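You operate a simulated robot arm through the tools that you are given. There is no shell and no other tool. Be economical: measure what you need, move in short steps, check, and stop when the job is done.

Carry out the task below with a simulated robot arm. There is one attempt and no reset: what you move stays moved.

TASK
Take the calendar block and put it on top of the white banded stack. Then put the blue tin on top of the white weight.
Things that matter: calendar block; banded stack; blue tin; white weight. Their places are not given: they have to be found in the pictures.

It is judged by the outcome, as a careful person would: the job done as asked, and still so three seconds after it is handed in. It fails if anything else is knocked over, pushed out of place, dropped, spilled or broken.

THE ROBOT
A 7-joint arm with a two-finger parallel gripper, fixed in place. Base frame: the origin is at the foot of the arm, x ahead of it, y to its left, z up; the work surface is at about z = 0. Lengths are in mm, angles in rad, forces in N, time in s.
With the tool pointing down near the work surface it reaches from about 220 to 580 mm from the base axis. Its first joint turns from -1.152 to 1.152 rad. Payload 2.5 kg.
Tool frame: the origin (TCP) lies between the finger pads and is the grasp point; the fingertips stand 23 mm ahead of it; z points along the fingers, y is the line along which they close. The gripper opens to 94 mm. The fingers are 38 mm wide and 10 mm thick; the gripper's body (54 by 96 mm) begins 39 mm behind the TCP.
Orientation is that of the tool frame in the base frame, as a unit quaternion [w, x, y, z]. With the fingers straight down and closing along the base's y, the tool's x points along the base's -x, its y along +y and its z along -z.

THE INTERFACE
- The arm moves only by the tool arm_command. Its argument "plan" is a list that holds one entry, the list of rows, each a list of 7 numbers: the shift along the tool's x, y, z in mm, then the turn, a rotation vector about the tool's x, y, z in rad, then the gripper command, from -1 (fully open) to 1 (shut), values between in proportion. In form: [[[x, y, z, wx, wy, wz, hand], ...]]. A call has 1 to 20 rows; each row shifts and turns the commanded pose from where the row before left it, along the tool's axes as they then stand. A row lasts 0.2 s, in which the tool goes at most 50 mm and 0.15 rad; a call with a longer step from one row to the next is refused whole, and so is a gripper value outside its range. A pose out of reach is approached as far as the arm can. The call stops where the force on the tool passes 40 N (or 10 N more than at its start, if that is more) or the arm is blocked; 0.2 s more then pass. The fingers move at their own pace (about 108 mm/s each) and stop on an object; they squeeze with about 40 N. The grip force told is the motor's: it shows also when the fingers shut on nothing. Time passes only in rows, and 0.2 s behind the last, so rows that do not move let the fingers close. It gives the time, the measured TCP pose, the force on the tool (base axes), the opening and the grip force at its end, in the units of the frame above (readings bear some noise), and new pictures: "show" is both (left out), scene, wrist or none.
- Cameras (640 x 400 px; columns grow to the right, rows downward): "scene" is fixed at [120.8, -407.9, 535.8]; the picture's right is [0.85, -0.52, 0.00], its down [-0.33, -0.54, -0.78] and it looks along [0.41, 0.66, -0.63] (base axes); focal length 338 px, centre (320, 200). "wrist" rides on the gripper at [-39, 0, -44] in the tool frame; the picture's right is [0.00, -1.00, 0.00], its down [0.97, 0.00, -0.24] and it looks along [0.24, 0.00, 0.97] (tool axes); focal length 218 px, centre (320, 200).
- measure_at(camera, pixels): for up to 12 pixels [column, row] of the newest picture of that camera ("zoom" is the newest enlarged one), the place [x, y, z] in the base frame of the surface seen there, good to about 2 mm, but the place of the scene camera against the robot may be out by one fixed shift of up to 12 mm in any direction. No time passes.
- close_up(camera, box): a new picture of the part [left, top, right, bottom] of that camera's present view, enlarged. No time passes.
- finish_job(): hands the job in; it is judged then, once.

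Work in short steps. Measure before you move; look again where a grasp or a placing could have gone wrong, and mend it. You have 80 turns and 120 pictures in all, the two below and enlarged ones among them. Open the gripper and draw the arm clear of the work before you hand the job in, unless the task says otherwise; then end with one line.

The tools are called by a JSON object that holds its "op" and its "data". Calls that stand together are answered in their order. arm_command: Moves the arm, as the interface text tells. Its arguments: {"type":"object","properties":{"plan":{"type":"array","items":{"type":"array","items":{"type":"array","items":{"type":"number"}}}},"show":{"type":"string","enum":["both","scene","wrist","none"]}},"required":["plan"]} The other tools are called the same way: measure_at (camera, pixels) gives the place of the surface under pixels of a picture; close_up (camera, box) takes an enlarged picture of a part of a camera's view; finish_job () hands the job in.

At the start:

```text
t: 0.0
eef_pos: [276.9, -11.5, 306.0]
ee_rot: [0.001, 0.001, 1.0, 0.001]
wrist_force: [0.2, 0.5, 0.2]
gripper_width: 93.9
grasp_force: 0.0
```

scene: 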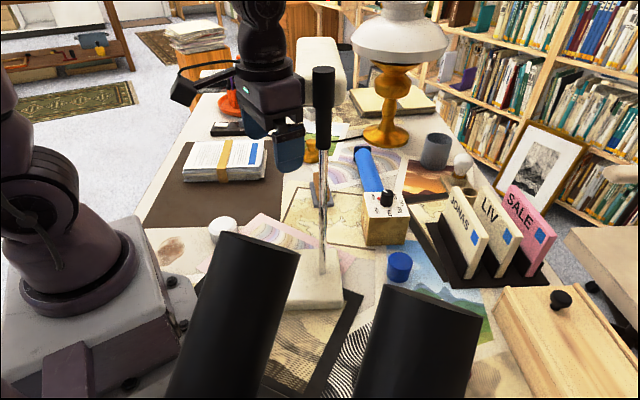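
wrist: 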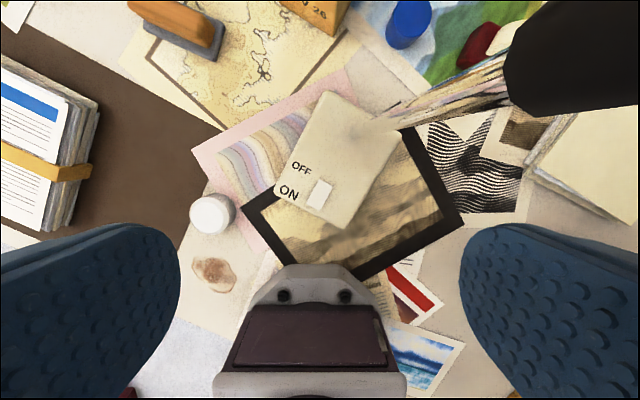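

I see the calendar block near (385,220), the banded stack near (225,160), the blue tin at (400,266) and a white round thing at (222,228). I'll enlarge and measure.

{"op": "close_up", "data": {"camera": "scene", "box": [300, 120, 460, 300]}}

{"op": "measure_at", "data": {"camera": "scene", "pixels": [[222, 222], [222, 238], [400, 258], [400, 275], [385, 228], [378, 210], [225, 152], [240, 175], [190, 160], [387, 200], [368, 170], [262, 160]]}}

{"op": "measure_at", "data": {"camera": "wrist", "pixels": [[212, 213], [405, 22], [320, 10], [30, 150], [60, 170], [300, 8], [80, 100], [60, 225], [5, 60], [200, 22]]}}

```text
2.22 times, centred on (380, 210) of scene
```

zoom: 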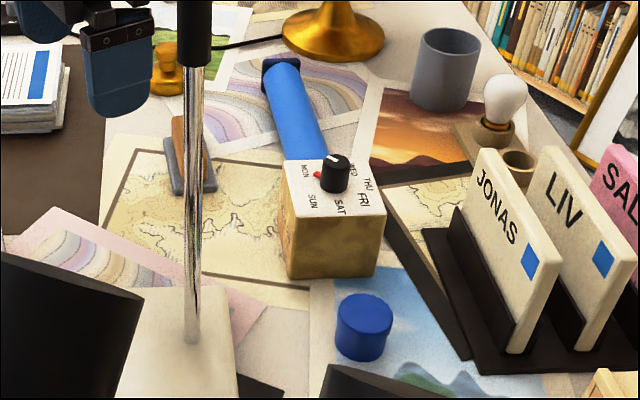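

```text
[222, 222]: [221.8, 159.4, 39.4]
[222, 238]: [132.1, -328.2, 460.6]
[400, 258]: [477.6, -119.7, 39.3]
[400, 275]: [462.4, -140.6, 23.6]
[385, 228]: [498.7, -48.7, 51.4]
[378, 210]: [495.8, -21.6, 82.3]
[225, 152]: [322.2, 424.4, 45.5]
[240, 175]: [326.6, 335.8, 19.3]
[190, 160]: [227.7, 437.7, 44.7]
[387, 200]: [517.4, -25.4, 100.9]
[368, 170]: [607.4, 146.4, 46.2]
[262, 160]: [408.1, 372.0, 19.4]
```

```text
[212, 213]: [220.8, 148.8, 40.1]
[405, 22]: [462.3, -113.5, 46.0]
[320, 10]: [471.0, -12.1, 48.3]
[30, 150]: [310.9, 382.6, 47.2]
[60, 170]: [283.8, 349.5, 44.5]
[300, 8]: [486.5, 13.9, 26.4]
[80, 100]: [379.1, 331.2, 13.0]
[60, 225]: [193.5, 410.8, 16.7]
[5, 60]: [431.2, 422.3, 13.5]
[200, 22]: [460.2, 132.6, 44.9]
```

I'll measure the pole, the blue bar near the block, and outline points.

{"op": "measure_at", "data": {"camera": "scene", "pixels": [[323, 70], [323, 100], [322, 250], [360, 155], [378, 185], [312, 290], [316, 190], [225, 142], [265, 145], [184, 176], [430, 150], [250, 300]]}}

{"op": "measure_at", "data": {"camera": "wrist", "pixels": [[560, 50], [510, 80], [620, 80], [385, 120], [460, 90], [320, 150], [480, 45], [190, 213], [234, 213], [212, 195], [212, 232], [600, 150]]}}

```text
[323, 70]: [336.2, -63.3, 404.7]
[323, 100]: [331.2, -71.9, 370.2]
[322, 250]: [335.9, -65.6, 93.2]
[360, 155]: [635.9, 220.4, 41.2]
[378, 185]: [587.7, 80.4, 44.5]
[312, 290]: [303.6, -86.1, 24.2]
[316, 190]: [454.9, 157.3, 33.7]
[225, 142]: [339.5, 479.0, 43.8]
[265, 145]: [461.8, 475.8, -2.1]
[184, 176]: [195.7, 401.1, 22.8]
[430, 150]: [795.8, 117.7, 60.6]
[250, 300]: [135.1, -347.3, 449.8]
```

```text
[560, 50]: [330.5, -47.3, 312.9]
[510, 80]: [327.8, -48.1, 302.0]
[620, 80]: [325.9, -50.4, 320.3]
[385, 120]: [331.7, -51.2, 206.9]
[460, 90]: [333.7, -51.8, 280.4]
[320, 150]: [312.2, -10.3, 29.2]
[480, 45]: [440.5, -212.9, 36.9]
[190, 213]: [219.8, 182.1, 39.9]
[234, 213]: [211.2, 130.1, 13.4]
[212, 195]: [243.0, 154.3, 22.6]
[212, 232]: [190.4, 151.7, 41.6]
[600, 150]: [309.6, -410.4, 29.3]
```

The tall pole stands at about (333,-57) up to z≈420, between the arm and the block, so I'll keep to its left. I'll move left, then ahead, and look at the arm's shape.

{"op": "arm_command", "data": {"plan": [[[0, 40, 0, 0, 0, 0, -1], [0, 40, 0, 0, 0, 0, -1], [0, 20, 0, 0, 0, 0, -1], [-35, 0, 0, 0, 0, 0, -1], [-35, 0, 0, 0, 0, 0, -1], [-35, 0, 0, 0, 0, 0, -1], [-35, 0, 0, 0, 0, 0, -1], [0, 0, 0, 0, 0, 0, -1]]]}}

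```text
t: 1.1
eef_pos: [315.6, 92.6, 301.1]
ee_rot: [-0.018, 0.0, 1.0, -0.001]
wrist_force: [-6.3, 3.9, -3.5]
gripper_width: 94.2
grasp_force: 0.1
stopped in row 5: the force on the tool passed its limit (the readings are from after the stop); the commanded pose is now the measured one
```

scene: 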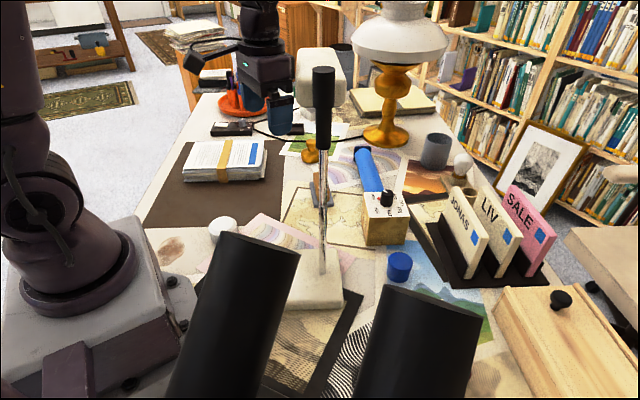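
wrist: 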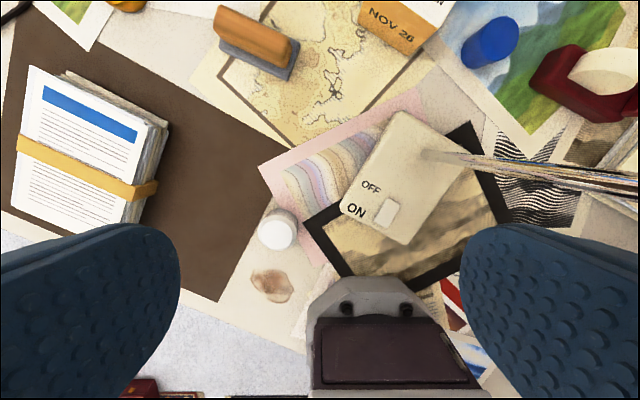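

The move stopped on force; the white shape at (318,75) is right beside the gripper. I'll measure it.

{"op": "measure_at", "data": {"camera": "scene", "pixels": [[305, 70], [340, 70], [320, 52], [305, 95], [340, 95], [280, 110], [265, 95], [300, 55], [323, 68], [195, 55], [270, 30], [292, 80]]}}

{"op": "close_up", "data": {"camera": "scene", "box": [160, 0, 360, 160]}}

```text
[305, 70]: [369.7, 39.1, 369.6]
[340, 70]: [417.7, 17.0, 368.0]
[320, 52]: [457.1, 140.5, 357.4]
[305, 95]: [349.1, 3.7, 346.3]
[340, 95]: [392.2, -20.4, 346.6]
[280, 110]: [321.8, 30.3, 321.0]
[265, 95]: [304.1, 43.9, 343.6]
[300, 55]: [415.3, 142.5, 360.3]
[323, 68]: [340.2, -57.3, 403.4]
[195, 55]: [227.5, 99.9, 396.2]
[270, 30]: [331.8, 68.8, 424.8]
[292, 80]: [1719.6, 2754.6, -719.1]
```

```text
2.50 times, centred on (260, 80) of scene
```

zoom: 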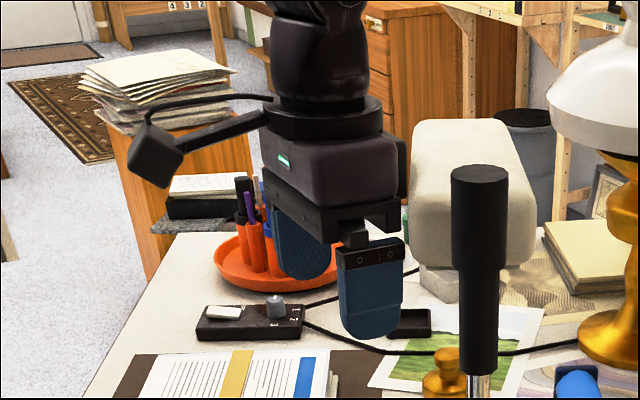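

A white lamp head hangs from the pole at z≈335–370, from about (370,-10) to (436,141); I touched it. I'll back off along -x and check whether it shifted.

{"op": "arm_command", "data": {"plan": [[[20, 0, 0, 0, 0, 0, -1], [30, 0, 0, 0, 0, 0, -1], [0, 0, 0, 0, 0, 0, -1]]], "show": "scene"}}

{"op": "measure_at", "data": {"camera": "scene", "pixels": [[305, 70], [340, 70], [320, 52], [305, 95], [340, 95], [300, 60], [343, 52], [342, 105], [300, 100], [323, 68], [312, 290], [341, 115]]}}

{"op": "close_up", "data": {"camera": "scene", "box": [230, 20, 390, 120]}}

```text
t: 1.9
eef_pos: [266.4, 89.6, 304.6]
ee_rot: [-0.016, 0.0, 1.0, -0.002]
wrist_force: [0.5, -0.3, 0.2]
gripper_width: 94.0
grasp_force: 0.1
```

scene: 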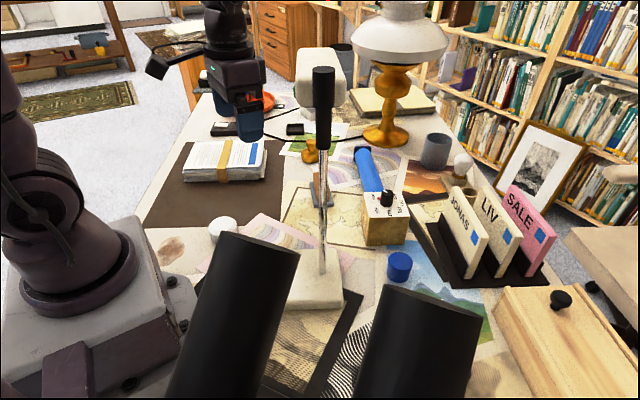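

```text
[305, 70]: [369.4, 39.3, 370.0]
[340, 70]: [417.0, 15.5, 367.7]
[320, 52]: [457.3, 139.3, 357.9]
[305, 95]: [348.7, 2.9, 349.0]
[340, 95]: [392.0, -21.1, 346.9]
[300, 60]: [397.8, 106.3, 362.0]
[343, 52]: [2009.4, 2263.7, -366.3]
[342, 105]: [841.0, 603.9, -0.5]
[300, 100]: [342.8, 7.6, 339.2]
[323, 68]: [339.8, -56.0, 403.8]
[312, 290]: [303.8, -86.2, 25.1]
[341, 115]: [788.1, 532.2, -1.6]
```

```text
4.00 times, centred on (310, 70) of scene
```

zoom: 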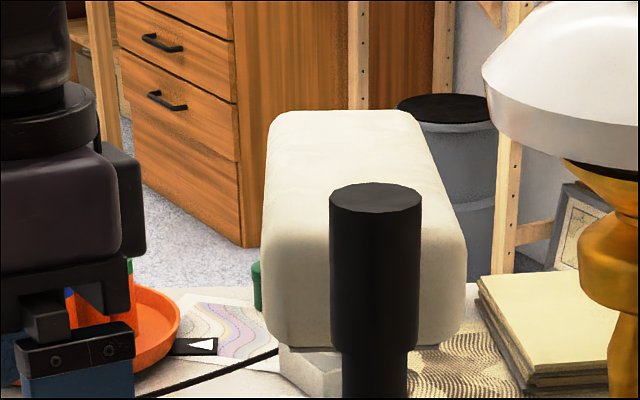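

{"op": "measure_at", "data": {"camera": "scene", "pixels": [[305, 110], [308, 113], [303, 108], [312, 115], [320, 49], [333, 50], [300, 52], [310, 104], [335, 104], [343, 90], [297, 80], [343, 75]]}}

{"op": "arm_command", "data": {"plan": [[[0, 0, -40, 0, 0, 0, -1], [0, 0, -40, 0, 0, 0, -1], [0, 0, -40, 0, 0, 0, -1], [0, 0, -40, 0, 0, 0, -1], [0, 0, 0, 0, 0, 0, -1]]]}}

```text
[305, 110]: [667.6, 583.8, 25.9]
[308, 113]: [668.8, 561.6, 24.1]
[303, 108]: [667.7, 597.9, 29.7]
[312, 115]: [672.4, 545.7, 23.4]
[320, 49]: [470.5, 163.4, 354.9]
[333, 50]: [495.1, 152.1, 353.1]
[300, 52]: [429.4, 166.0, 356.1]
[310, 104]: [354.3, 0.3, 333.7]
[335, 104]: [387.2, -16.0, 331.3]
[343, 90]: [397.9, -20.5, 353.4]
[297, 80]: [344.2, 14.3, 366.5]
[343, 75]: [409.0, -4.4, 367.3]
```

```text
t: 3.1
eef_pos: [272.1, 92.3, 464.1]
ee_rot: [-0.018, 0.001, 1.0, -0.001]
wrist_force: [-0.1, 0.0, 0.0]
gripper_width: 94.1
grasp_force: 0.1
```

scene: 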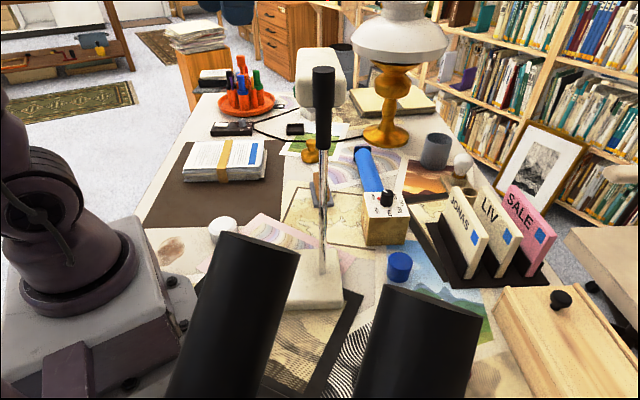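
wrist: 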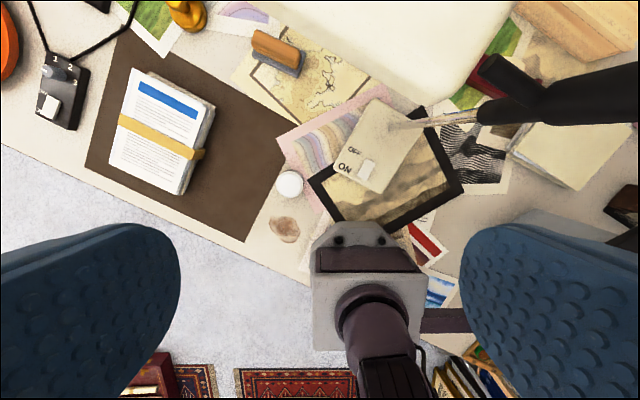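

The head top is ≤370 and the handle top about 405; the fingertips now stand at about 441. I'll check the big lamp's shade, then cross above.

{"op": "measure_at", "data": {"camera": "scene", "pixels": [[400, 50], [360, 50], [440, 50], [385, 140], [390, 20]]}}

{"op": "measure_at", "data": {"camera": "wrist", "pixels": [[400, 40], [470, 85], [510, 20], [500, 75], [560, 90], [289, 184], [300, 10], [150, 140], [600, 30], [390, 60]]}}

```text
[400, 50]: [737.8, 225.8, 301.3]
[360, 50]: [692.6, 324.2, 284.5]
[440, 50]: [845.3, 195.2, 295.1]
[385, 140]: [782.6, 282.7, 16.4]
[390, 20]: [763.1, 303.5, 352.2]
```

```text
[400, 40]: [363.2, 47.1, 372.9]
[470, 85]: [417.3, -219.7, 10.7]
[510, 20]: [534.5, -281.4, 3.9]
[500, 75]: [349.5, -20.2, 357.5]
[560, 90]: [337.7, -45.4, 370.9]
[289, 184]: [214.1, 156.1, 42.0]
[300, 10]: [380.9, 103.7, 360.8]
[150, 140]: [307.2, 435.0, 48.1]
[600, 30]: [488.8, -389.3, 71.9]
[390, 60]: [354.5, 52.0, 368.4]
```

Clear way above. Crossing to over the block at z≈464.

{"op": "arm_command", "data": {"plan": [[[-20, -10, -20, 0, 0, 0, -1], [-29, -16, 0, 0, 0, 0, -1], [-29, -16, 0, 0, 0, 0, -1], [-29, -16, 0, 0, 0, 0, -1], [-29, -16, 0, 0, 0, 0, -1], [-29, -16, 0, 0, 0, 0, -1], [-29, -16, 0, 0, 0, 0, -1], [-29, -16, 0, 0, 0, 0, -1], [0, 0, 0, 0, 0, 0, -1]]]}}

```text
t: 5.1
eef_pos: [494.9, -31.0, 474.2]
ee_rot: [-0.016, -0.001, 1.0, -0.001]
wrist_force: [-0.1, 1.0, 0.0]
gripper_width: 94.0
grasp_force: 0.1
```

scene: 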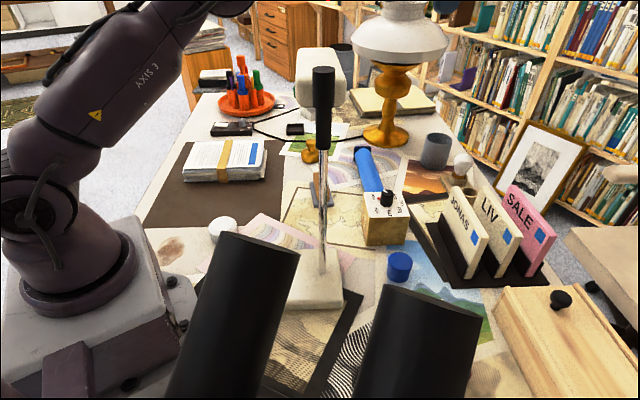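
wrist: 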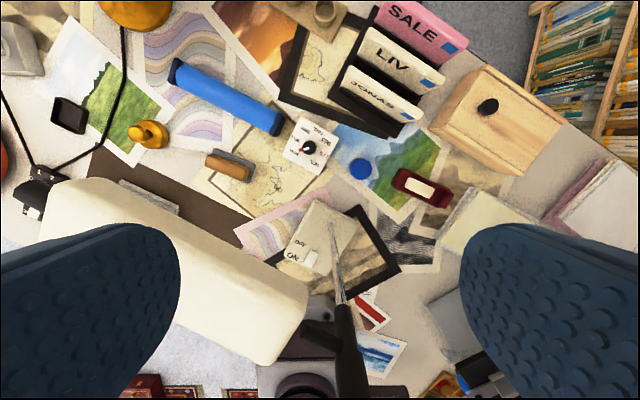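

Good overhead view: block at (305,147), tin at (360,169). I'll zoom and measure.

{"op": "close_up", "data": {"camera": "wrist", "box": [240, 90, 400, 190]}}

{"op": "measure_at", "data": {"camera": "zoom", "pixels": [[225, 125], [330, 140], [310, 290], [180, 245], [270, 230], [270, 180], [480, 312], [430, 312], [525, 312], [480, 270], [480, 360], [140, 140]]}}

{"op": "measure_at", "data": {"camera": "scene", "pixels": [[50, 190], [100, 130], [150, 60], [200, 5], [90, 50], [130, 10], [15, 140]]}}

```text
4.00 times, centred on (320, 140) of wrist
```

zoom: 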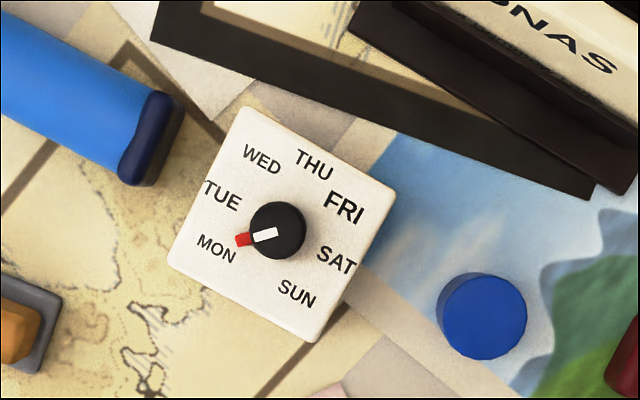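

```text
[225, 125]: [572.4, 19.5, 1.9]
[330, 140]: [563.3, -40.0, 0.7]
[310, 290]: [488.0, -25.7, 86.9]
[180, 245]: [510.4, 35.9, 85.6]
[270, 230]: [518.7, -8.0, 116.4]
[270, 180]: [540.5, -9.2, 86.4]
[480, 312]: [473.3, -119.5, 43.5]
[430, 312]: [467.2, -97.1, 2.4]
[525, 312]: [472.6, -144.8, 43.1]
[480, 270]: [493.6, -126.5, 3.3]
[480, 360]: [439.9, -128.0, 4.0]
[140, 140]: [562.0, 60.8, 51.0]
```

```text
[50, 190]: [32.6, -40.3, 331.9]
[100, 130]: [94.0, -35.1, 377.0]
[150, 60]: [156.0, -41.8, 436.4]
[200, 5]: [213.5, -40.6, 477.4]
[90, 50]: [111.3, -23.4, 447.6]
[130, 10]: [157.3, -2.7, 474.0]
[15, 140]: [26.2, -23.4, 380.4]
```

Block centre ≈(520,-8), top z≈86 with a knob up to 116; upper arm is at (213,-40,477). I'll descend stepwise, watching the forearm against the lamp.

{"op": "arm_command", "data": {"plan": [[[-15, 15, 20, 0, 0, 0, -1], [-10, 8, 30, 0, 0, 0, -1], [0, 0, 30, 0, 0, 0, -1], [0, 0, 20, 0, 0, 0, -1], [0, 0, 0, 0, 0, 0, -1]]]}}

```text
t: 6.3
eef_pos: [517.2, -8.8, 375.0]
ee_rot: [-0.016, 0.0, 1.0, -0.002]
wrist_force: [0.0, -0.7, -0.6]
gripper_width: 94.2
grasp_force: 0.1
```

scene: 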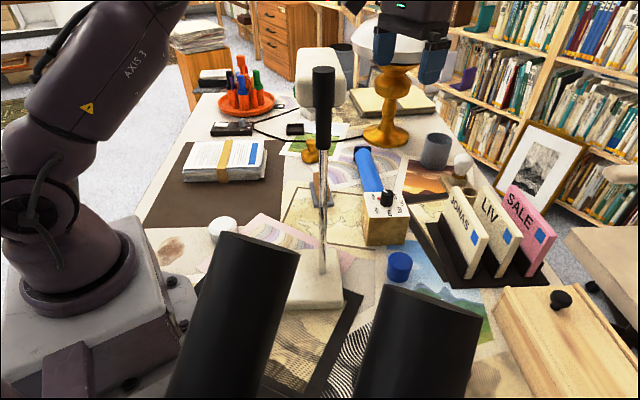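
wrist: 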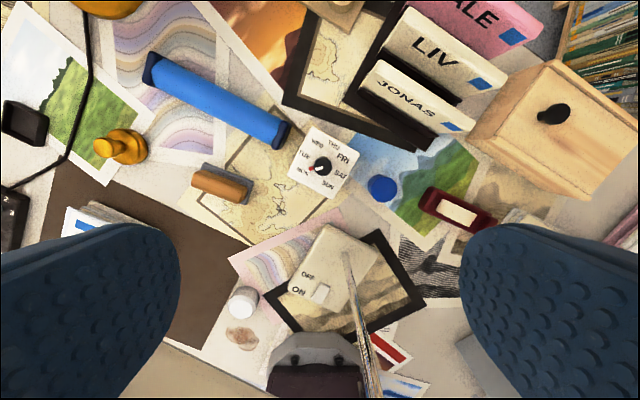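

The box sticking out behind the gripper would come near the lamp head if I yawed the other way, so I'll yaw +62° about vertical (tool z −). First measure the block corners precisely.

{"op": "close_up", "data": {"camera": "wrist", "box": [270, 110, 398, 190]}}

{"op": "measure_at", "data": {"camera": "scene", "pixels": [[354, 3], [345, 6], [320, 49], [343, 60], [400, 15], [380, 45], [430, 65]]}}

```text
5.00 times, centred on (334, 150) of wrist
```

zoom: 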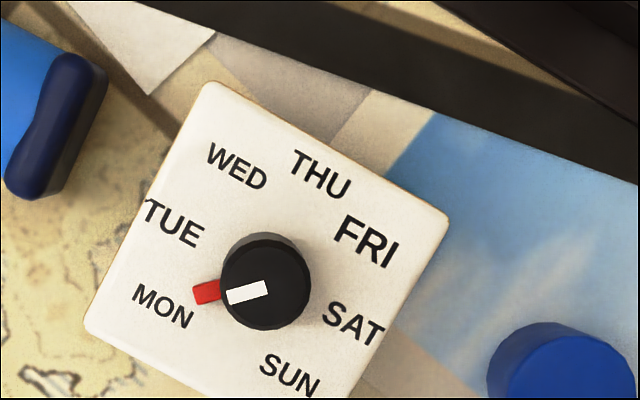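

```text
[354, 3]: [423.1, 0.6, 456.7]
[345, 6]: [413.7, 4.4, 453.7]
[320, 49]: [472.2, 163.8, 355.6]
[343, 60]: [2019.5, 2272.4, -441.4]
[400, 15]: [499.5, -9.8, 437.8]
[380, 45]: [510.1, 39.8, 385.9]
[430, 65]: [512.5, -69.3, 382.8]
```

{"op": "measure_at", "data": {"camera": "zoom", "pixels": [[212, 92], [438, 218], [95, 325], [150, 210], [395, 300], [310, 150], [218, 390], [265, 270], [100, 300], [350, 380], [590, 110], [600, 30]]}}

{"op": "arm_command", "data": {"plan": [[[0, 0, 0, 0, 0, -0.135, -1], [0, 0, 0, 0, 0, -0.135, -1], [0, 0, 0, 0, 0, -0.135, -1], [0, 0, 0, 0, 0, -0.135, -1], [0, 0, 0, 0, 0, -0.135, -1], [0, 0, 0, 0, 0, -0.135, -1], [0, 0, 0, 0, 0, -0.135, -1], [0, 0, 0, 0, 0, -0.135, -1], [0, 0, 0, 0, 0, 0, -1]]]}}

```text
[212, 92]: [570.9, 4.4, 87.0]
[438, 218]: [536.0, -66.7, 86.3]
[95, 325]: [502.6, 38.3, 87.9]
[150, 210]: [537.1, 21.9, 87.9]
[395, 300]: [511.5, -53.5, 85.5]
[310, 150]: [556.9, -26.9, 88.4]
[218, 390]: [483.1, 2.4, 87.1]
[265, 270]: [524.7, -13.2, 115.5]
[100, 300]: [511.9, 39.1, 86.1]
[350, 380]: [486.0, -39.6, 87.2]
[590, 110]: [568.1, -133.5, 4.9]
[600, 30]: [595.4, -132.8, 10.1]
```

```text
t: 8.3
eef_pos: [515.9, -7.8, 375.5]
ee_rot: [-0.015, -0.514, 0.857, 0.007]
wrist_force: [0.7, 0.1, 0.5]
gripper_width: 93.9
grasp_force: 0.1
```

scene: 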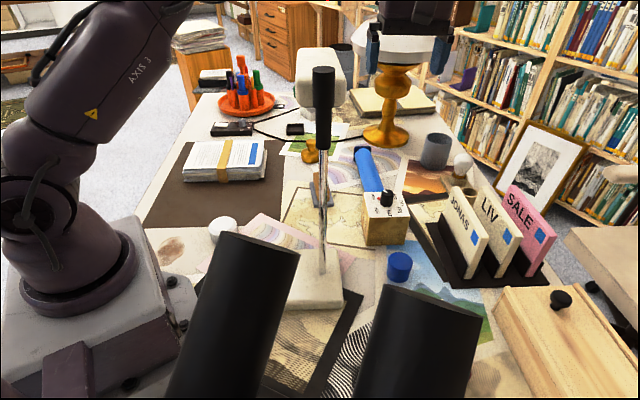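
wrist: 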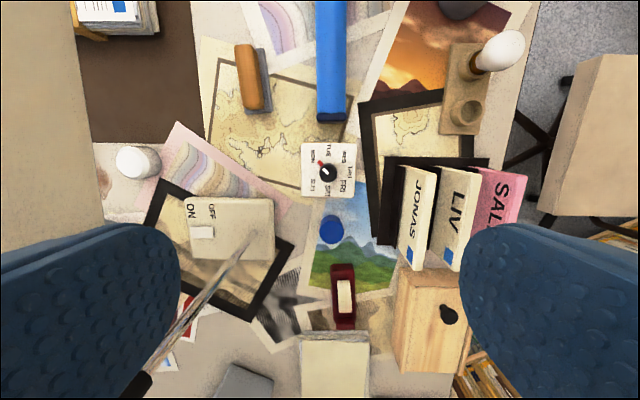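

Block: 79 mm square, yaw 63.6°, centre (519.3,-14.2), top 87. I'll correct tilt, yaw and centring, then descend 90 mm and look.

{"op": "arm_command", "data": {"plan": [[[4, -6, 0, 0.029, -0.0155, -0.03, -1], [0, 0, 30, 0, 0, 0, -1], [0, 0, 30, 0, 0, 0, -1], [0, 0, 30, 0, 0, 0, -1], [0, 0, 0, 0, 0, 0, -1]]]}}

```text
t: 9.5
eef_pos: [518.6, -12.9, 285.5]
ee_rot: [0.0, -0.526, 0.85, -0.001]
wrist_force: [-1.4, 0.2, 0.4]
gripper_width: 94.2
grasp_force: 0.1
```

scene: 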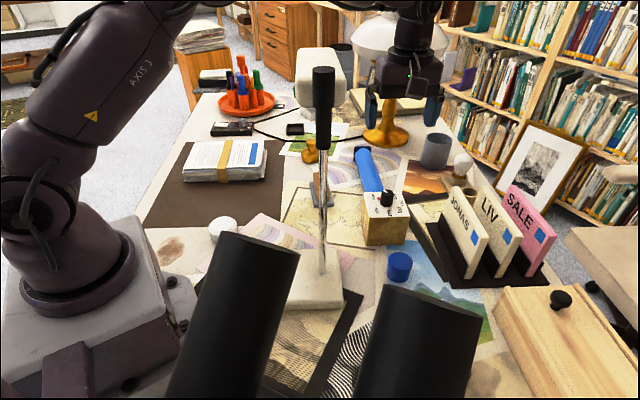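
wrist: 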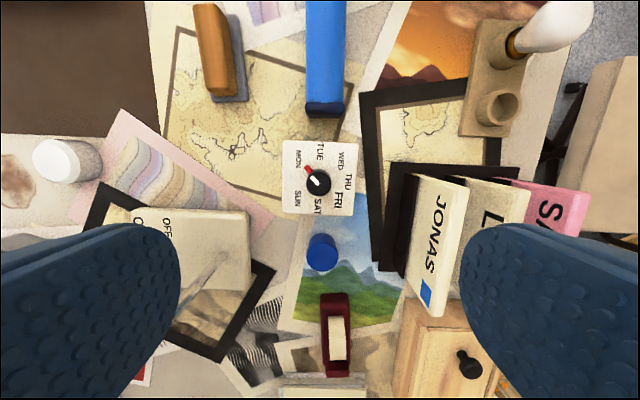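

The forearm now shows at the top near (395,5); measuring its height.

{"op": "measure_at", "data": {"camera": "scene", "pixels": [[365, 2], [385, 5], [405, 8], [425, 8], [410, 30], [395, 75], [180, 5], [150, 40]]}}

{"op": "close_up", "data": {"camera": "scene", "box": [290, 0, 482, 120]}}

```text
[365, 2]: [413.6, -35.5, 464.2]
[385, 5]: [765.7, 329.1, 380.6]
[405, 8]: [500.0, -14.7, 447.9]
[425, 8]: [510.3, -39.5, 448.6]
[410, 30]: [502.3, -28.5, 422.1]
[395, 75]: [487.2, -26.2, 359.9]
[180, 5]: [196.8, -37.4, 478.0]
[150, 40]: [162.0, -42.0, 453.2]
```

```text
3.33 times, centred on (386, 60) of scene
```

zoom: 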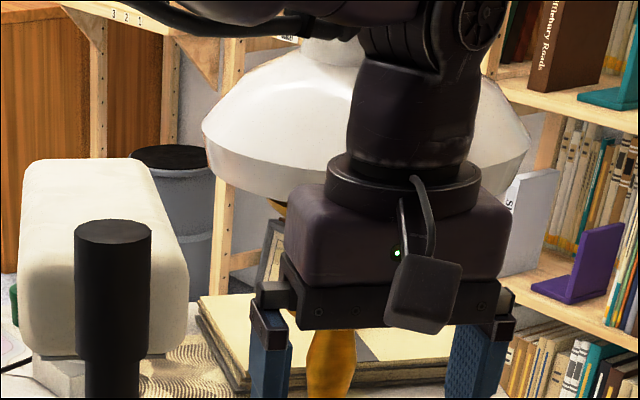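

Descending straight is unsafe: the forearm would settle onto the lamp (head z≈370, handle ≈405 at (335,-57)). I plan to come in from the right with the tool tilted; first I check what stands there, and rise again.

{"op": "measure_at", "data": {"camera": "scene", "pixels": [[430, 295], [390, 290], [475, 320], [420, 380], [270, 245], [220, 380], [298, 260], [350, 370], [290, 370], [480, 380], [560, 300], [620, 240]]}}

{"op": "arm_command", "data": {"plan": [[[0, 0, -40, 0, 0, 0, -1], [0, 0, -45, 0, 0, 0, -1], [0, 0, -45, 0, 0, 0, -1], [0, 0, -45, 0, 0, 0, -1], [0, 0, -20, 0, 0, 0, -1], [0, 0, 0, 0, 0, 0, -1]]], "show": "wrist"}}

```text
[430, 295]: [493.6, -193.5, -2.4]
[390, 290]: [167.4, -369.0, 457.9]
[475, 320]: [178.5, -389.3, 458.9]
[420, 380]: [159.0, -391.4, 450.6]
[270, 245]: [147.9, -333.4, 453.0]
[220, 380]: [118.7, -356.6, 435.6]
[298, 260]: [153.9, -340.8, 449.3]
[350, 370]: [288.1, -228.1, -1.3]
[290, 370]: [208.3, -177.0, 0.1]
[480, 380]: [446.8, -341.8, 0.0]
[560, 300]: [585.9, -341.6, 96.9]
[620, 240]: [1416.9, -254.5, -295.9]
```

```text
t: 10.9
eef_pos: [519.2, -14.1, 448.6]
ee_rot: [-0.002, -0.527, 0.85, -0.001]
wrist_force: [0.0, -0.3, -0.2]
gripper_width: 93.9
grasp_force: 0.0
out of reach, approached as far as the arm can: row 4, 5
```

wrist: 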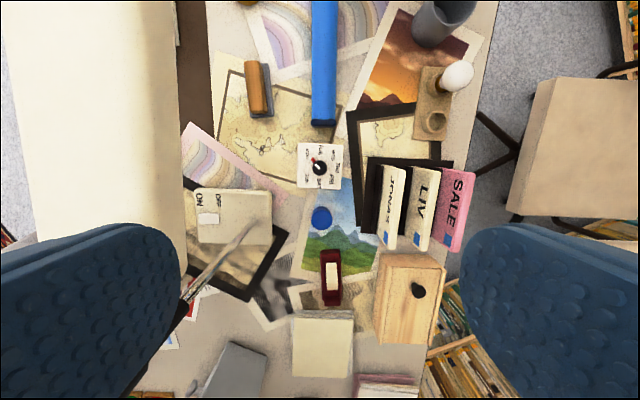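

Space to the right is free (the dark cylinders are tiny things near the camera). I move right at height, along tool x.

{"op": "arm_command", "data": {"plan": [[[30, 0, 0, 0, 0, 0, -1], [40, 0, 0, 0, 0, 0, -1], [40, 0, -10, 0, 0, 0, -1], [40, 0, -10, 0, 0, 0, -1], [40, 0, 0, 0, 0, 0, -1], [16, 0, 0, 0, 0, 0, -1], [0, 0, 0, 0, 0, 0, -1]]]}}

{"op": "arm_command", "data": {"plan": [[[0, 0, 0, 0, 0, 0.14, -1], [0, 0, 0, 0, 0, 0.15, -1], [0, 0, 0, 0, 0, 0.15, -1], [0, 0, 0, 0, 0, 0.15, -1], [0, 0, 0, 0, 0, 0.15, -1], [0, 0, 0, 0, 0, 0.15, -1], [0, 0, 0, 0, 0, 0.15, -1], [0, 0, 0, 0, 0, 0.15, -1], [0, 0, 0, 0, 0, 0.15, -1], [0, 0, 0, 0, 0, 0.15, -1], [0, 0, 0, 0, 0, 0.15, -1], [0, 0, 0, 0, 0, 0.15, -1], [0, 0, 0, 0, 0, 0.15, -1], [0, 0, 0, 0, 0, 0.15, -1], [0, 0, 0, 0, 0, 0.15, -1], [0, 0, 0, 0, 0, 0.15, -1], [0, 0, 0, 0, 0, 0.15, -1], [0, 0, 0, 0, 0, 0.15, -1], [0, 0, 0, 0, 0, 0.15, -1], [0, 0, 0, 0, 0, 0.1516, -1]]]}}

```text
t: 12.5
eef_pos: [426.3, -196.7, 469.7]
ee_rot: [0.0, -0.527, 0.85, -0.001]
wrist_force: [-0.3, -0.8, 0.2]
gripper_width: 94.1
grasp_force: 0.0
```

scene: 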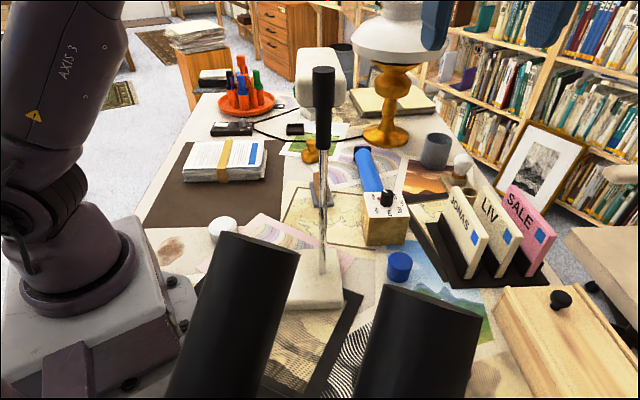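
wrist: 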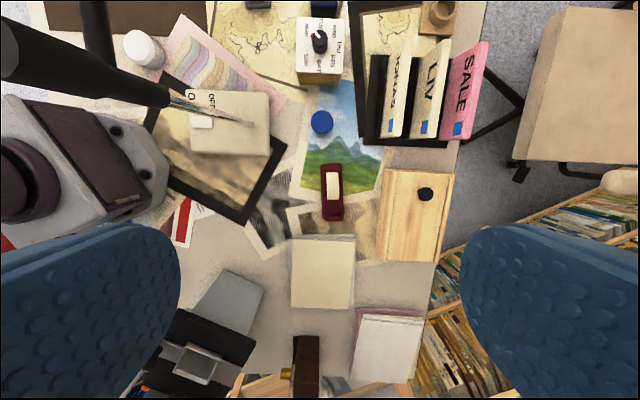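

```text
refused: row 20 steps farther than a row can; nothing moved
```

{"op": "arm_command", "data": {"plan": [[[0, 0, 0, 0, 0, 0.14, -1], [0, 0, 0, 0, 0, 0.149, -1], [0, 0, 0, 0, 0, 0.149, -1], [0, 0, 0, 0, 0, 0.149, -1], [0, 0, 0, 0, 0, 0.149, -1], [0, 0, 0, 0, 0, 0.149, -1], [0, 0, 0, 0, 0, 0.149, -1], [0, 0, 0, 0, 0, 0.149, -1], [0, 0, 0, 0, 0, 0.149, -1], [0, 0, 0, 0, 0, 0.149, -1], [0, 0, 0, 0, 0, 0.149, -1], [0, 0, 0, 0, 0, 0.149, -1], [0, 0, 0, 0, 0, 0.149, -1], [0, 0, 0, 0, 0, 0.149, -1], [0, 0, 0, 0, 0, 0.149, -1], [0, 0, 0, 0, 0, 0.149, -1], [0, 0, 0, 0, 0, 0.149, -1], [0, 0, 0, 0, 0, 0.149, -1], [0, 0, 0, 0, 0, 0.149, -1], [0, 0, 0, 0, 0, 0.149, -1]]], "show": "scene"}}

```text
t: 16.7
eef_pos: [428.4, -198.1, 468.4]
ee_rot: [0.001, 0.803, 0.596, -0.002]
wrist_force: [-1.1, 0.1, 0.4]
gripper_width: 93.9
grasp_force: 0.1
```

scene: 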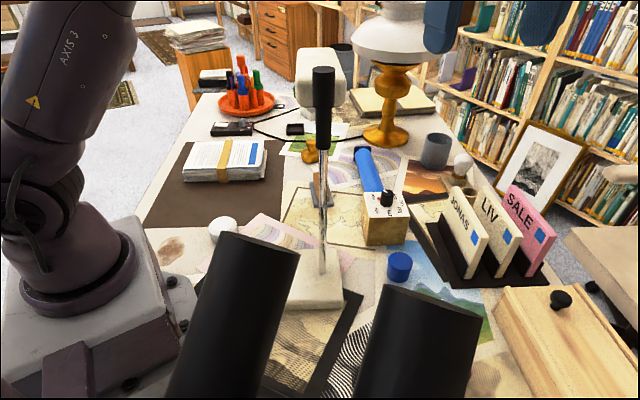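

Now the last bit of yaw, then tilt 70° about tool y, staying at height.

{"op": "arm_command", "data": {"plan": [[[0, 0, 0, 0, 0, 0.085, -1], [0, 0, 0, 0, 0, 0.085, -1], [0, 0, 0, 0, 0.136, 0, -1], [0, 0, 0, 0, 0.136, 0, -1], [0, 0, 0, 0, 0.136, 0, -1], [0, 0, 0, 0, 0.136, 0, -1], [0, 0, 0, 0, 0.136, 0, -1], [0, 0, 0, 0, 0.136, 0, -1], [0, 0, 0, 0, 0.136, 0, -1], [0, 0, 0, 0, 0.136, 0, -1], [0, 0, 0, 0, 0.134, 0, -1], [0, 0, 0, 0, 0, 0, -1]]]}}

```text
t: 19.3
eef_pos: [426.9, -196.9, 469.3]
ee_rot: [-0.302, 0.696, 0.431, 0.488]
wrist_force: [-1.2, -0.3, 0.1]
gripper_width: 94.3
grasp_force: 0.0
```

scene: 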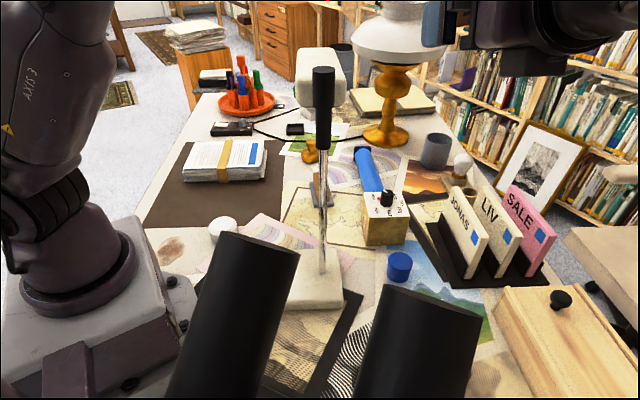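
wrist: 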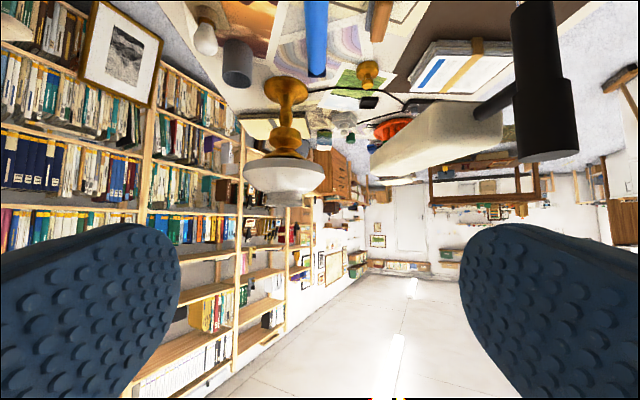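

Tool axis is now (0.42,0.84,-0.34), lined up with the block. I descend vertically at this spot, 200 mm first.

{"op": "arm_command", "data": {"plan": [[[-37.6, 0, 13.6, 0, 0, 0, -1], [-37.6, 0, 13.6, 0, 0, 0, -1], [-37.6, 0, 13.6, 0, 0, 0, -1], [-37.6, 0, 13.6, 0, 0, 0, -1], [-37.6, 0, 13.6, 0, 0, 0, -1], [0, 0, 0, 0, 0, 0, -1]]]}}

```text
t: 20.7
eef_pos: [426.8, -200.0, 268.6]
ee_rot: [-0.301, 0.697, 0.432, 0.487]
wrist_force: [-0.4, -0.2, -0.1]
gripper_width: 94.1
grasp_force: 0.0
```

scene: 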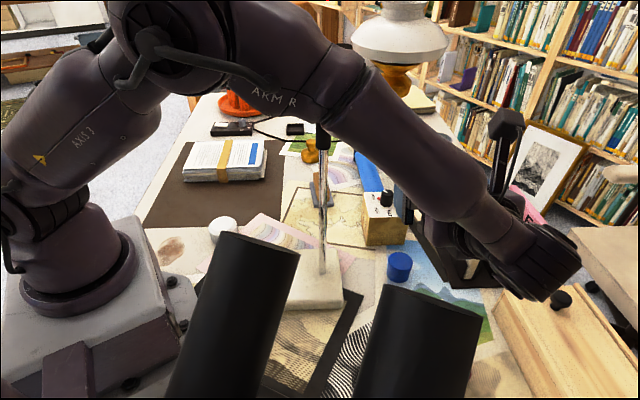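
wrist: 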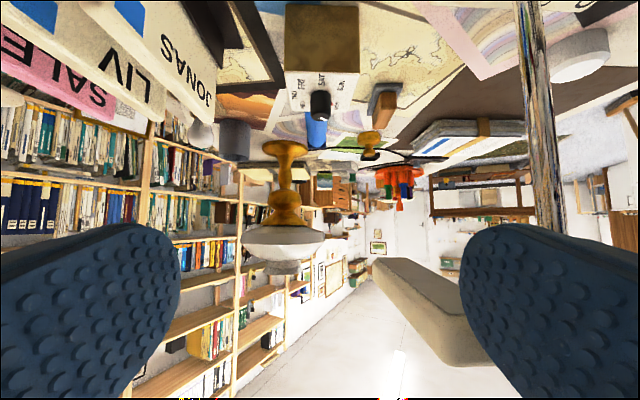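

The whole forearm is in view. I measure how far it stands from the pole handle.

{"op": "measure_at", "data": {"camera": "scene", "pixels": [[160, 50], [230, 50], [300, 90], [330, 95], [360, 130], [400, 150], [460, 200], [540, 270], [340, 60], [350, 70], [500, 130], [80, 160]]}}

```text
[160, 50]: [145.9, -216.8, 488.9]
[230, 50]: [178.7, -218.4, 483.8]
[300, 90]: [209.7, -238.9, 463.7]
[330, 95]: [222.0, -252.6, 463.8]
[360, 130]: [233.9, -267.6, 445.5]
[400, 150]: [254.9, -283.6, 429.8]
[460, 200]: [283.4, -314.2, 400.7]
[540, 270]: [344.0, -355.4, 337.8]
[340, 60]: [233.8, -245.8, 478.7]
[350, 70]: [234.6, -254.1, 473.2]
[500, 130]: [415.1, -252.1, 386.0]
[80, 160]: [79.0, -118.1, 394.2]
```

Forearm is far right of the pole. Continue down to z≈105.

{"op": "arm_command", "data": {"plan": [[[-37.6, 0, 13.6, 0, 0, 0, -1], [-37.6, 0, 13.6, 0, 0, 0, -1], [-37.6, 0, 13.6, 0, 0, 0, -1], [-37.6, 0, 13.6, 0, 0, 0, -1], [0, 0, 0, 0, 0, 0, -1]]]}}

```text
t: 21.9
eef_pos: [427.8, -200.5, 108.3]
ee_rot: [-0.3, 0.697, 0.432, 0.487]
wrist_force: [-0.1, -0.5, 0.6]
gripper_width: 93.9
grasp_force: 0.0
```

scene: 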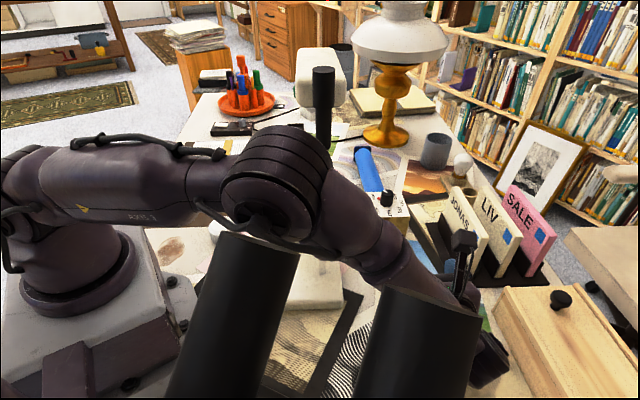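
wrist: 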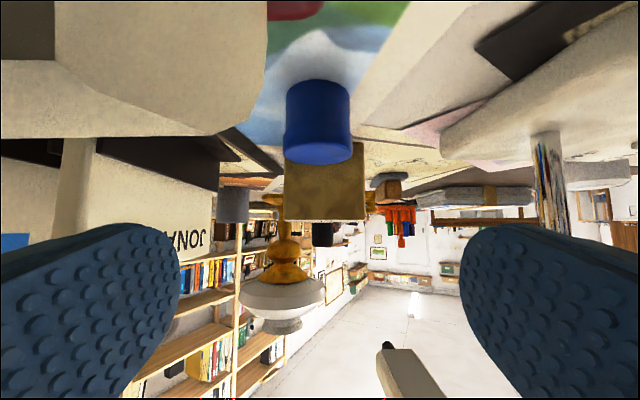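

The elbow has come down; measure it against the handle, and measure nearby things in the wrist view.

{"op": "measure_at", "data": {"camera": "scene", "pixels": [[270, 180], [310, 165], [325, 180], [270, 135], [250, 210], [340, 220], [380, 250], [323, 100], [323, 140], [120, 190], [220, 180], [470, 260]]}}

{"op": "measure_at", "data": {"camera": "wrist", "pixels": [[150, 90], [240, 90], [100, 190], [320, 110], [330, 150], [290, 185], [360, 185], [325, 215], [400, 100], [548, 180], [500, 130], [420, 40]]}}

```text
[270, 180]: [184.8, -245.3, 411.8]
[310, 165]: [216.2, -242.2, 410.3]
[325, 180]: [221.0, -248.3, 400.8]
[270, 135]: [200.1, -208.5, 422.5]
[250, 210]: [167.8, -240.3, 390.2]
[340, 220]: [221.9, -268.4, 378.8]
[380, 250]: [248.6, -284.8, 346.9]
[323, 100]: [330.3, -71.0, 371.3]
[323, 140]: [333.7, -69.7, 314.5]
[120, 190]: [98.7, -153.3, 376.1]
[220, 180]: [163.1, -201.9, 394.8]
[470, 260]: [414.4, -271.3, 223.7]
```

```text
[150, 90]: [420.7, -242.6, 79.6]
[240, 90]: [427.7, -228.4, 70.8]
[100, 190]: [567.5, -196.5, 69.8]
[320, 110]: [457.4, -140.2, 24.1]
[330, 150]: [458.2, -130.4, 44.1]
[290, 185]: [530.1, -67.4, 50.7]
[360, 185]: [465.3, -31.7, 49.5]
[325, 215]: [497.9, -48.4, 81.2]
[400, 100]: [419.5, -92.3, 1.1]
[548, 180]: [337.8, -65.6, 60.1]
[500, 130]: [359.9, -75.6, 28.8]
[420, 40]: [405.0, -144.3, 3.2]
```

The beige thing beside the wrist camera is the tape dispenser, about 15 mm below; no contact. Elbow is well right of the pole. Forward 90 mm horizontally, checking.

{"op": "arm_command", "data": {"plan": [[[6.8, 0, 18.8, 0, 0, 0, -1], [8.2, 0, 22.6, 0, 0, 0, -1], [8.2, 0, 22.6, 0, 0, 0, -1], [8.2, 0, 22.6, 0, 0, 0, -1], [0, 0, 0, 0, 0, 0, -1]]]}}

{"op": "measure_at", "data": {"camera": "scene", "pixels": [[323, 100], [300, 150], [330, 150], [310, 180], [340, 190], [360, 200]]}}

```text
t: 23.1
eef_pos: [468.2, -116.1, 109.0]
ee_rot: [-0.301, 0.697, 0.432, 0.487]
wrist_force: [-1.4, 0.0, 7.6]
gripper_width: 94.2
grasp_force: 0.2
```

scene: 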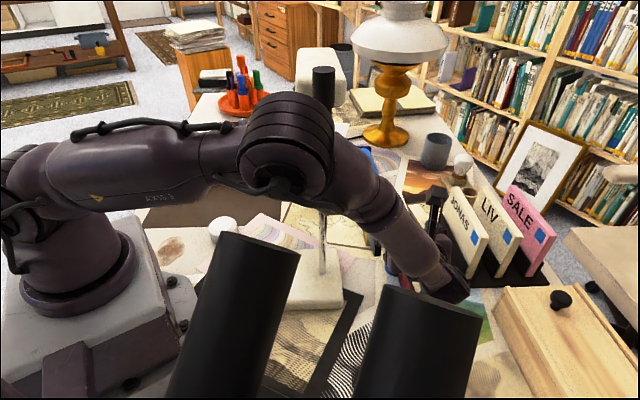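
wrist: 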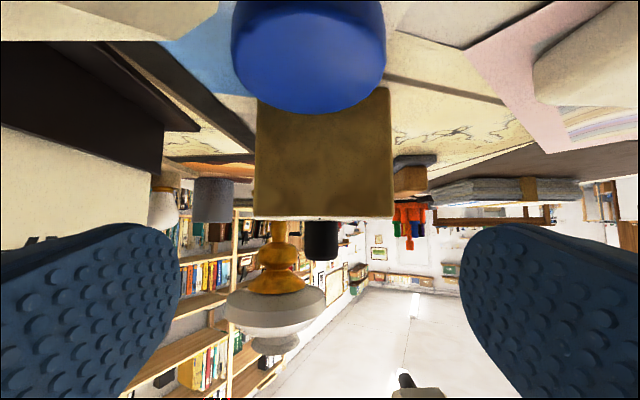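

```text
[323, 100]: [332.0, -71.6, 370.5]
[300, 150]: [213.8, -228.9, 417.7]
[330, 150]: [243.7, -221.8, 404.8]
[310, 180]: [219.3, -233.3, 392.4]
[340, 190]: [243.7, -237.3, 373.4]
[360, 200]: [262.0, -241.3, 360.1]
```

There's a 7.6 N upward force; I pause and check for contact.

{"op": "arm_command", "data": {"plan": [[[0, 0, 0, 0, 0, 0, -1]]], "show": "none"}}

{"op": "close_up", "data": {"camera": "scene", "box": [340, 160, 532, 310]}}

{"op": "measure_at", "data": {"camera": "wrist", "pixels": [[310, 60], [240, 40], [380, 60], [310, 110], [325, 190], [325, 214], [320, 240], [60, 90], [600, 60]]}}

```text
t: 23.5
eef_pos: [467.9, -116.9, 108.6]
ee_rot: [-0.301, 0.696, 0.432, 0.488]
wrist_force: [-0.1, 0.5, 9.4]
gripper_width: 94.0
grasp_force: 0.1
```

```text
2.67 times, centred on (436, 235) of scene
```

zoom: 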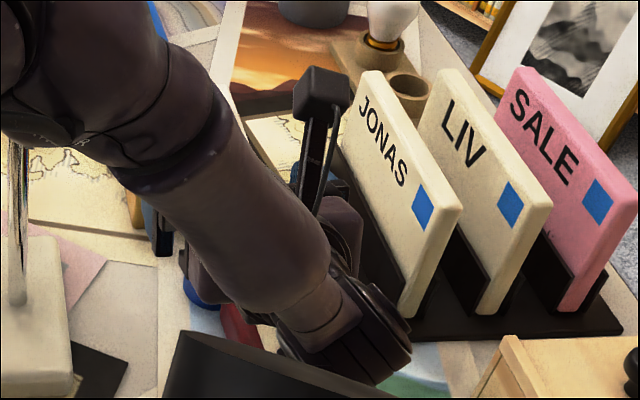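

```text
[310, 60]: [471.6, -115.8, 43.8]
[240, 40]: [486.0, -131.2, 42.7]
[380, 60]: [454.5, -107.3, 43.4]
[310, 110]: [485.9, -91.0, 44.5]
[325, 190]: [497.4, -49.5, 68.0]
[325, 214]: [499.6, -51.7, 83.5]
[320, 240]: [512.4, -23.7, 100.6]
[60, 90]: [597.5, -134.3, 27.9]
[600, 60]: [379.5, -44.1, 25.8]
```

A steady 9 N up means something touches underneath. I raise 25 mm and recheck.

{"op": "arm_command", "data": {"plan": [[[11.8, 0, -4.3, 0, 0, 0, -1], [11.8, 0, -4.3, 0, 0, 0, -1], [0, 0, 0, 0, 0, 0, -1]]]}}

{"op": "close_up", "data": {"camera": "scene", "box": [340, 160, 532, 310]}}

```text
t: 24.3
eef_pos: [468.3, -116.1, 134.6]
ee_rot: [-0.301, 0.697, 0.431, 0.488]
wrist_force: [0.5, -0.8, -0.6]
gripper_width: 94.1
grasp_force: 0.1
```

scene: 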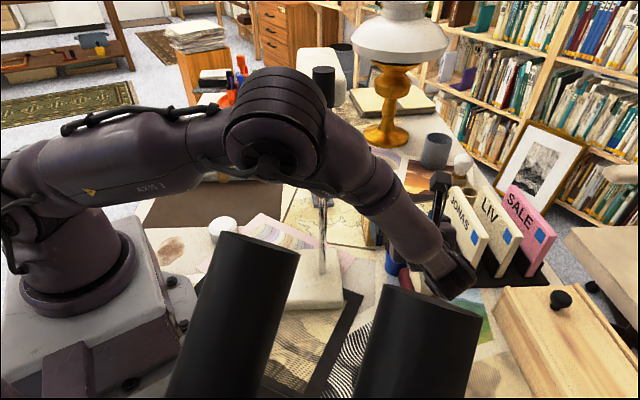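
wrist: 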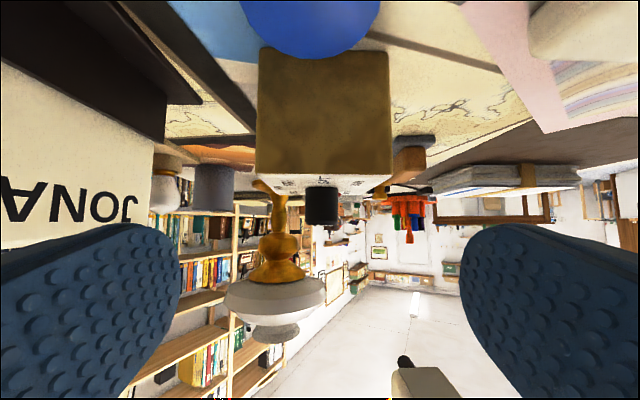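

```text
2.67 times, centred on (436, 235) of scene
```

zoom: 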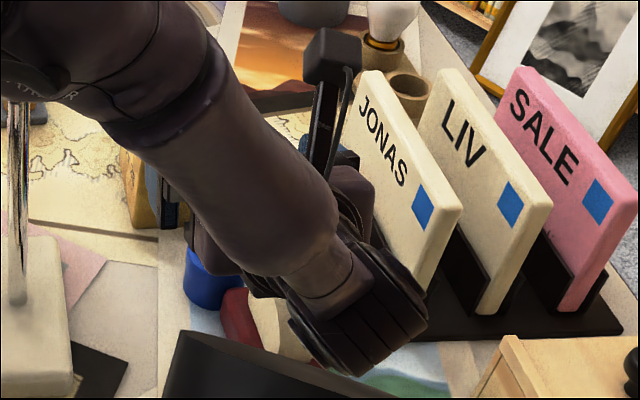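

Force is gone; the tape dispenser (zoom ~(270,325)) is still upright. Measure its height.

{"op": "measure_at", "data": {"camera": "zoom", "pixels": [[285, 310], [270, 305], [290, 340], [235, 300], [225, 330], [250, 345], [350, 350], [300, 290], [250, 285]]}}

```text
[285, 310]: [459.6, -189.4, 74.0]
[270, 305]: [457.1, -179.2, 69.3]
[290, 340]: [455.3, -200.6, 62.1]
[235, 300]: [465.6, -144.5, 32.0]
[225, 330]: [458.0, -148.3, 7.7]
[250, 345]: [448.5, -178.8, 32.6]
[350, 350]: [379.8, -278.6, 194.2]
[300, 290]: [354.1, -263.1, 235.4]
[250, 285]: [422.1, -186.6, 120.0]
```

The dispenser roll is about 100 mm tall, so I'll use a gentler 55° tilt (elbow swings well right of the pole, so there is room). Raise 30, reduce the tilt, go forward 100 mm above the block.

{"op": "arm_command", "data": {"plan": [[[28.2, 0, -10.2, 0, 0, 0, -1], [0, 0, 0, 0, -0.131, 0, -1], [0, 0, 0, 0, -0.131, 0, -1], [14.35, 0, 20.5, 0, 0, 0, -1], [14.35, 0, 20.5, 0, 0, 0, -1], [14.35, 0, 20.5, 0, 0, 0, -1], [14.35, 0, 20.5, 0, 0, 0, -1], [0, 0, 0, 0, 0, 0, -1]]]}}

{"op": "measure_at", "data": {"camera": "scene", "pixels": [[290, 120], [310, 110], [335, 120], [345, 140], [360, 160], [320, 75], [323, 80]]}}

```text
t: 26.1
eef_pos: [512.8, -27.0, 164.0]
ee_rot: [-0.242, 0.754, 0.469, 0.391]
wrist_force: [-0.3, -0.2, -0.5]
gripper_width: 94.0
grasp_force: 0.0
```

scene: 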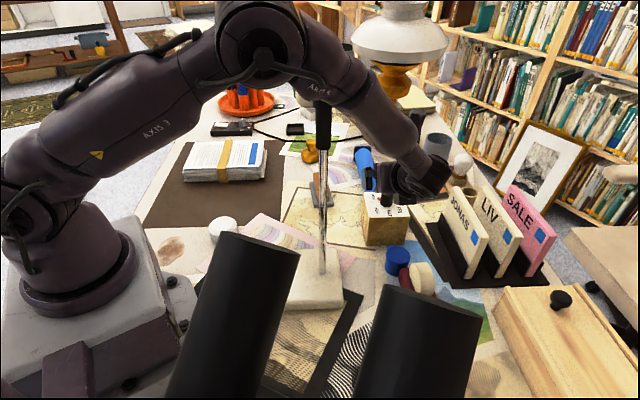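
wrist: 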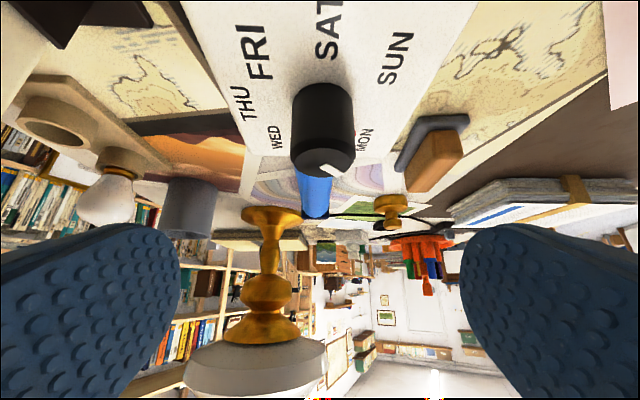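

```text
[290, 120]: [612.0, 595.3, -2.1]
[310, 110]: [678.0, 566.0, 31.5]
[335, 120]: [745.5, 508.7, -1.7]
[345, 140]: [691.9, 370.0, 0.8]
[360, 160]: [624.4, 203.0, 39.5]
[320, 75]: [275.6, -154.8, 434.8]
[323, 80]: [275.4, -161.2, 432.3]
```

The dispenser roll now shows at scene (420,278): it was dragged about 60 mm forward in that contact; I'll set it back later. First check forearm clearance to the handle here.

{"op": "measure_at", "data": {"camera": "scene", "pixels": [[260, 50], [300, 40], [325, 95], [345, 105], [350, 60], [370, 120], [390, 110], [410, 150], [403, 272], [420, 270], [420, 285], [400, 258]]}}

{"op": "close_up", "data": {"camera": "scene", "box": [290, 60, 482, 300]}}

```text
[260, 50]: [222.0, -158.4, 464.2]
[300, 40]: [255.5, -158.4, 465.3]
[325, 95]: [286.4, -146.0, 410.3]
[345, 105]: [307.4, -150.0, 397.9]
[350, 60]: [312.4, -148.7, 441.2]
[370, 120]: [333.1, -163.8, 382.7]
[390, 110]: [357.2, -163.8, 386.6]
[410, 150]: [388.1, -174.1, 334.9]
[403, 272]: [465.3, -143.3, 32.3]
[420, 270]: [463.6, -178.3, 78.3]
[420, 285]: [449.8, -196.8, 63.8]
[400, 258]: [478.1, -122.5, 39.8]
```

```text
1.67 times, centred on (386, 180) of scene
```

zoom: 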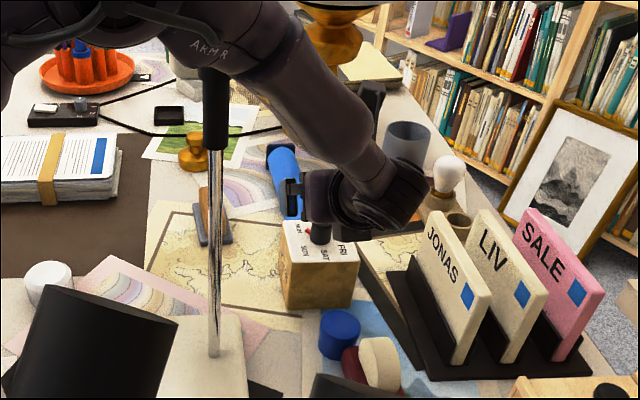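

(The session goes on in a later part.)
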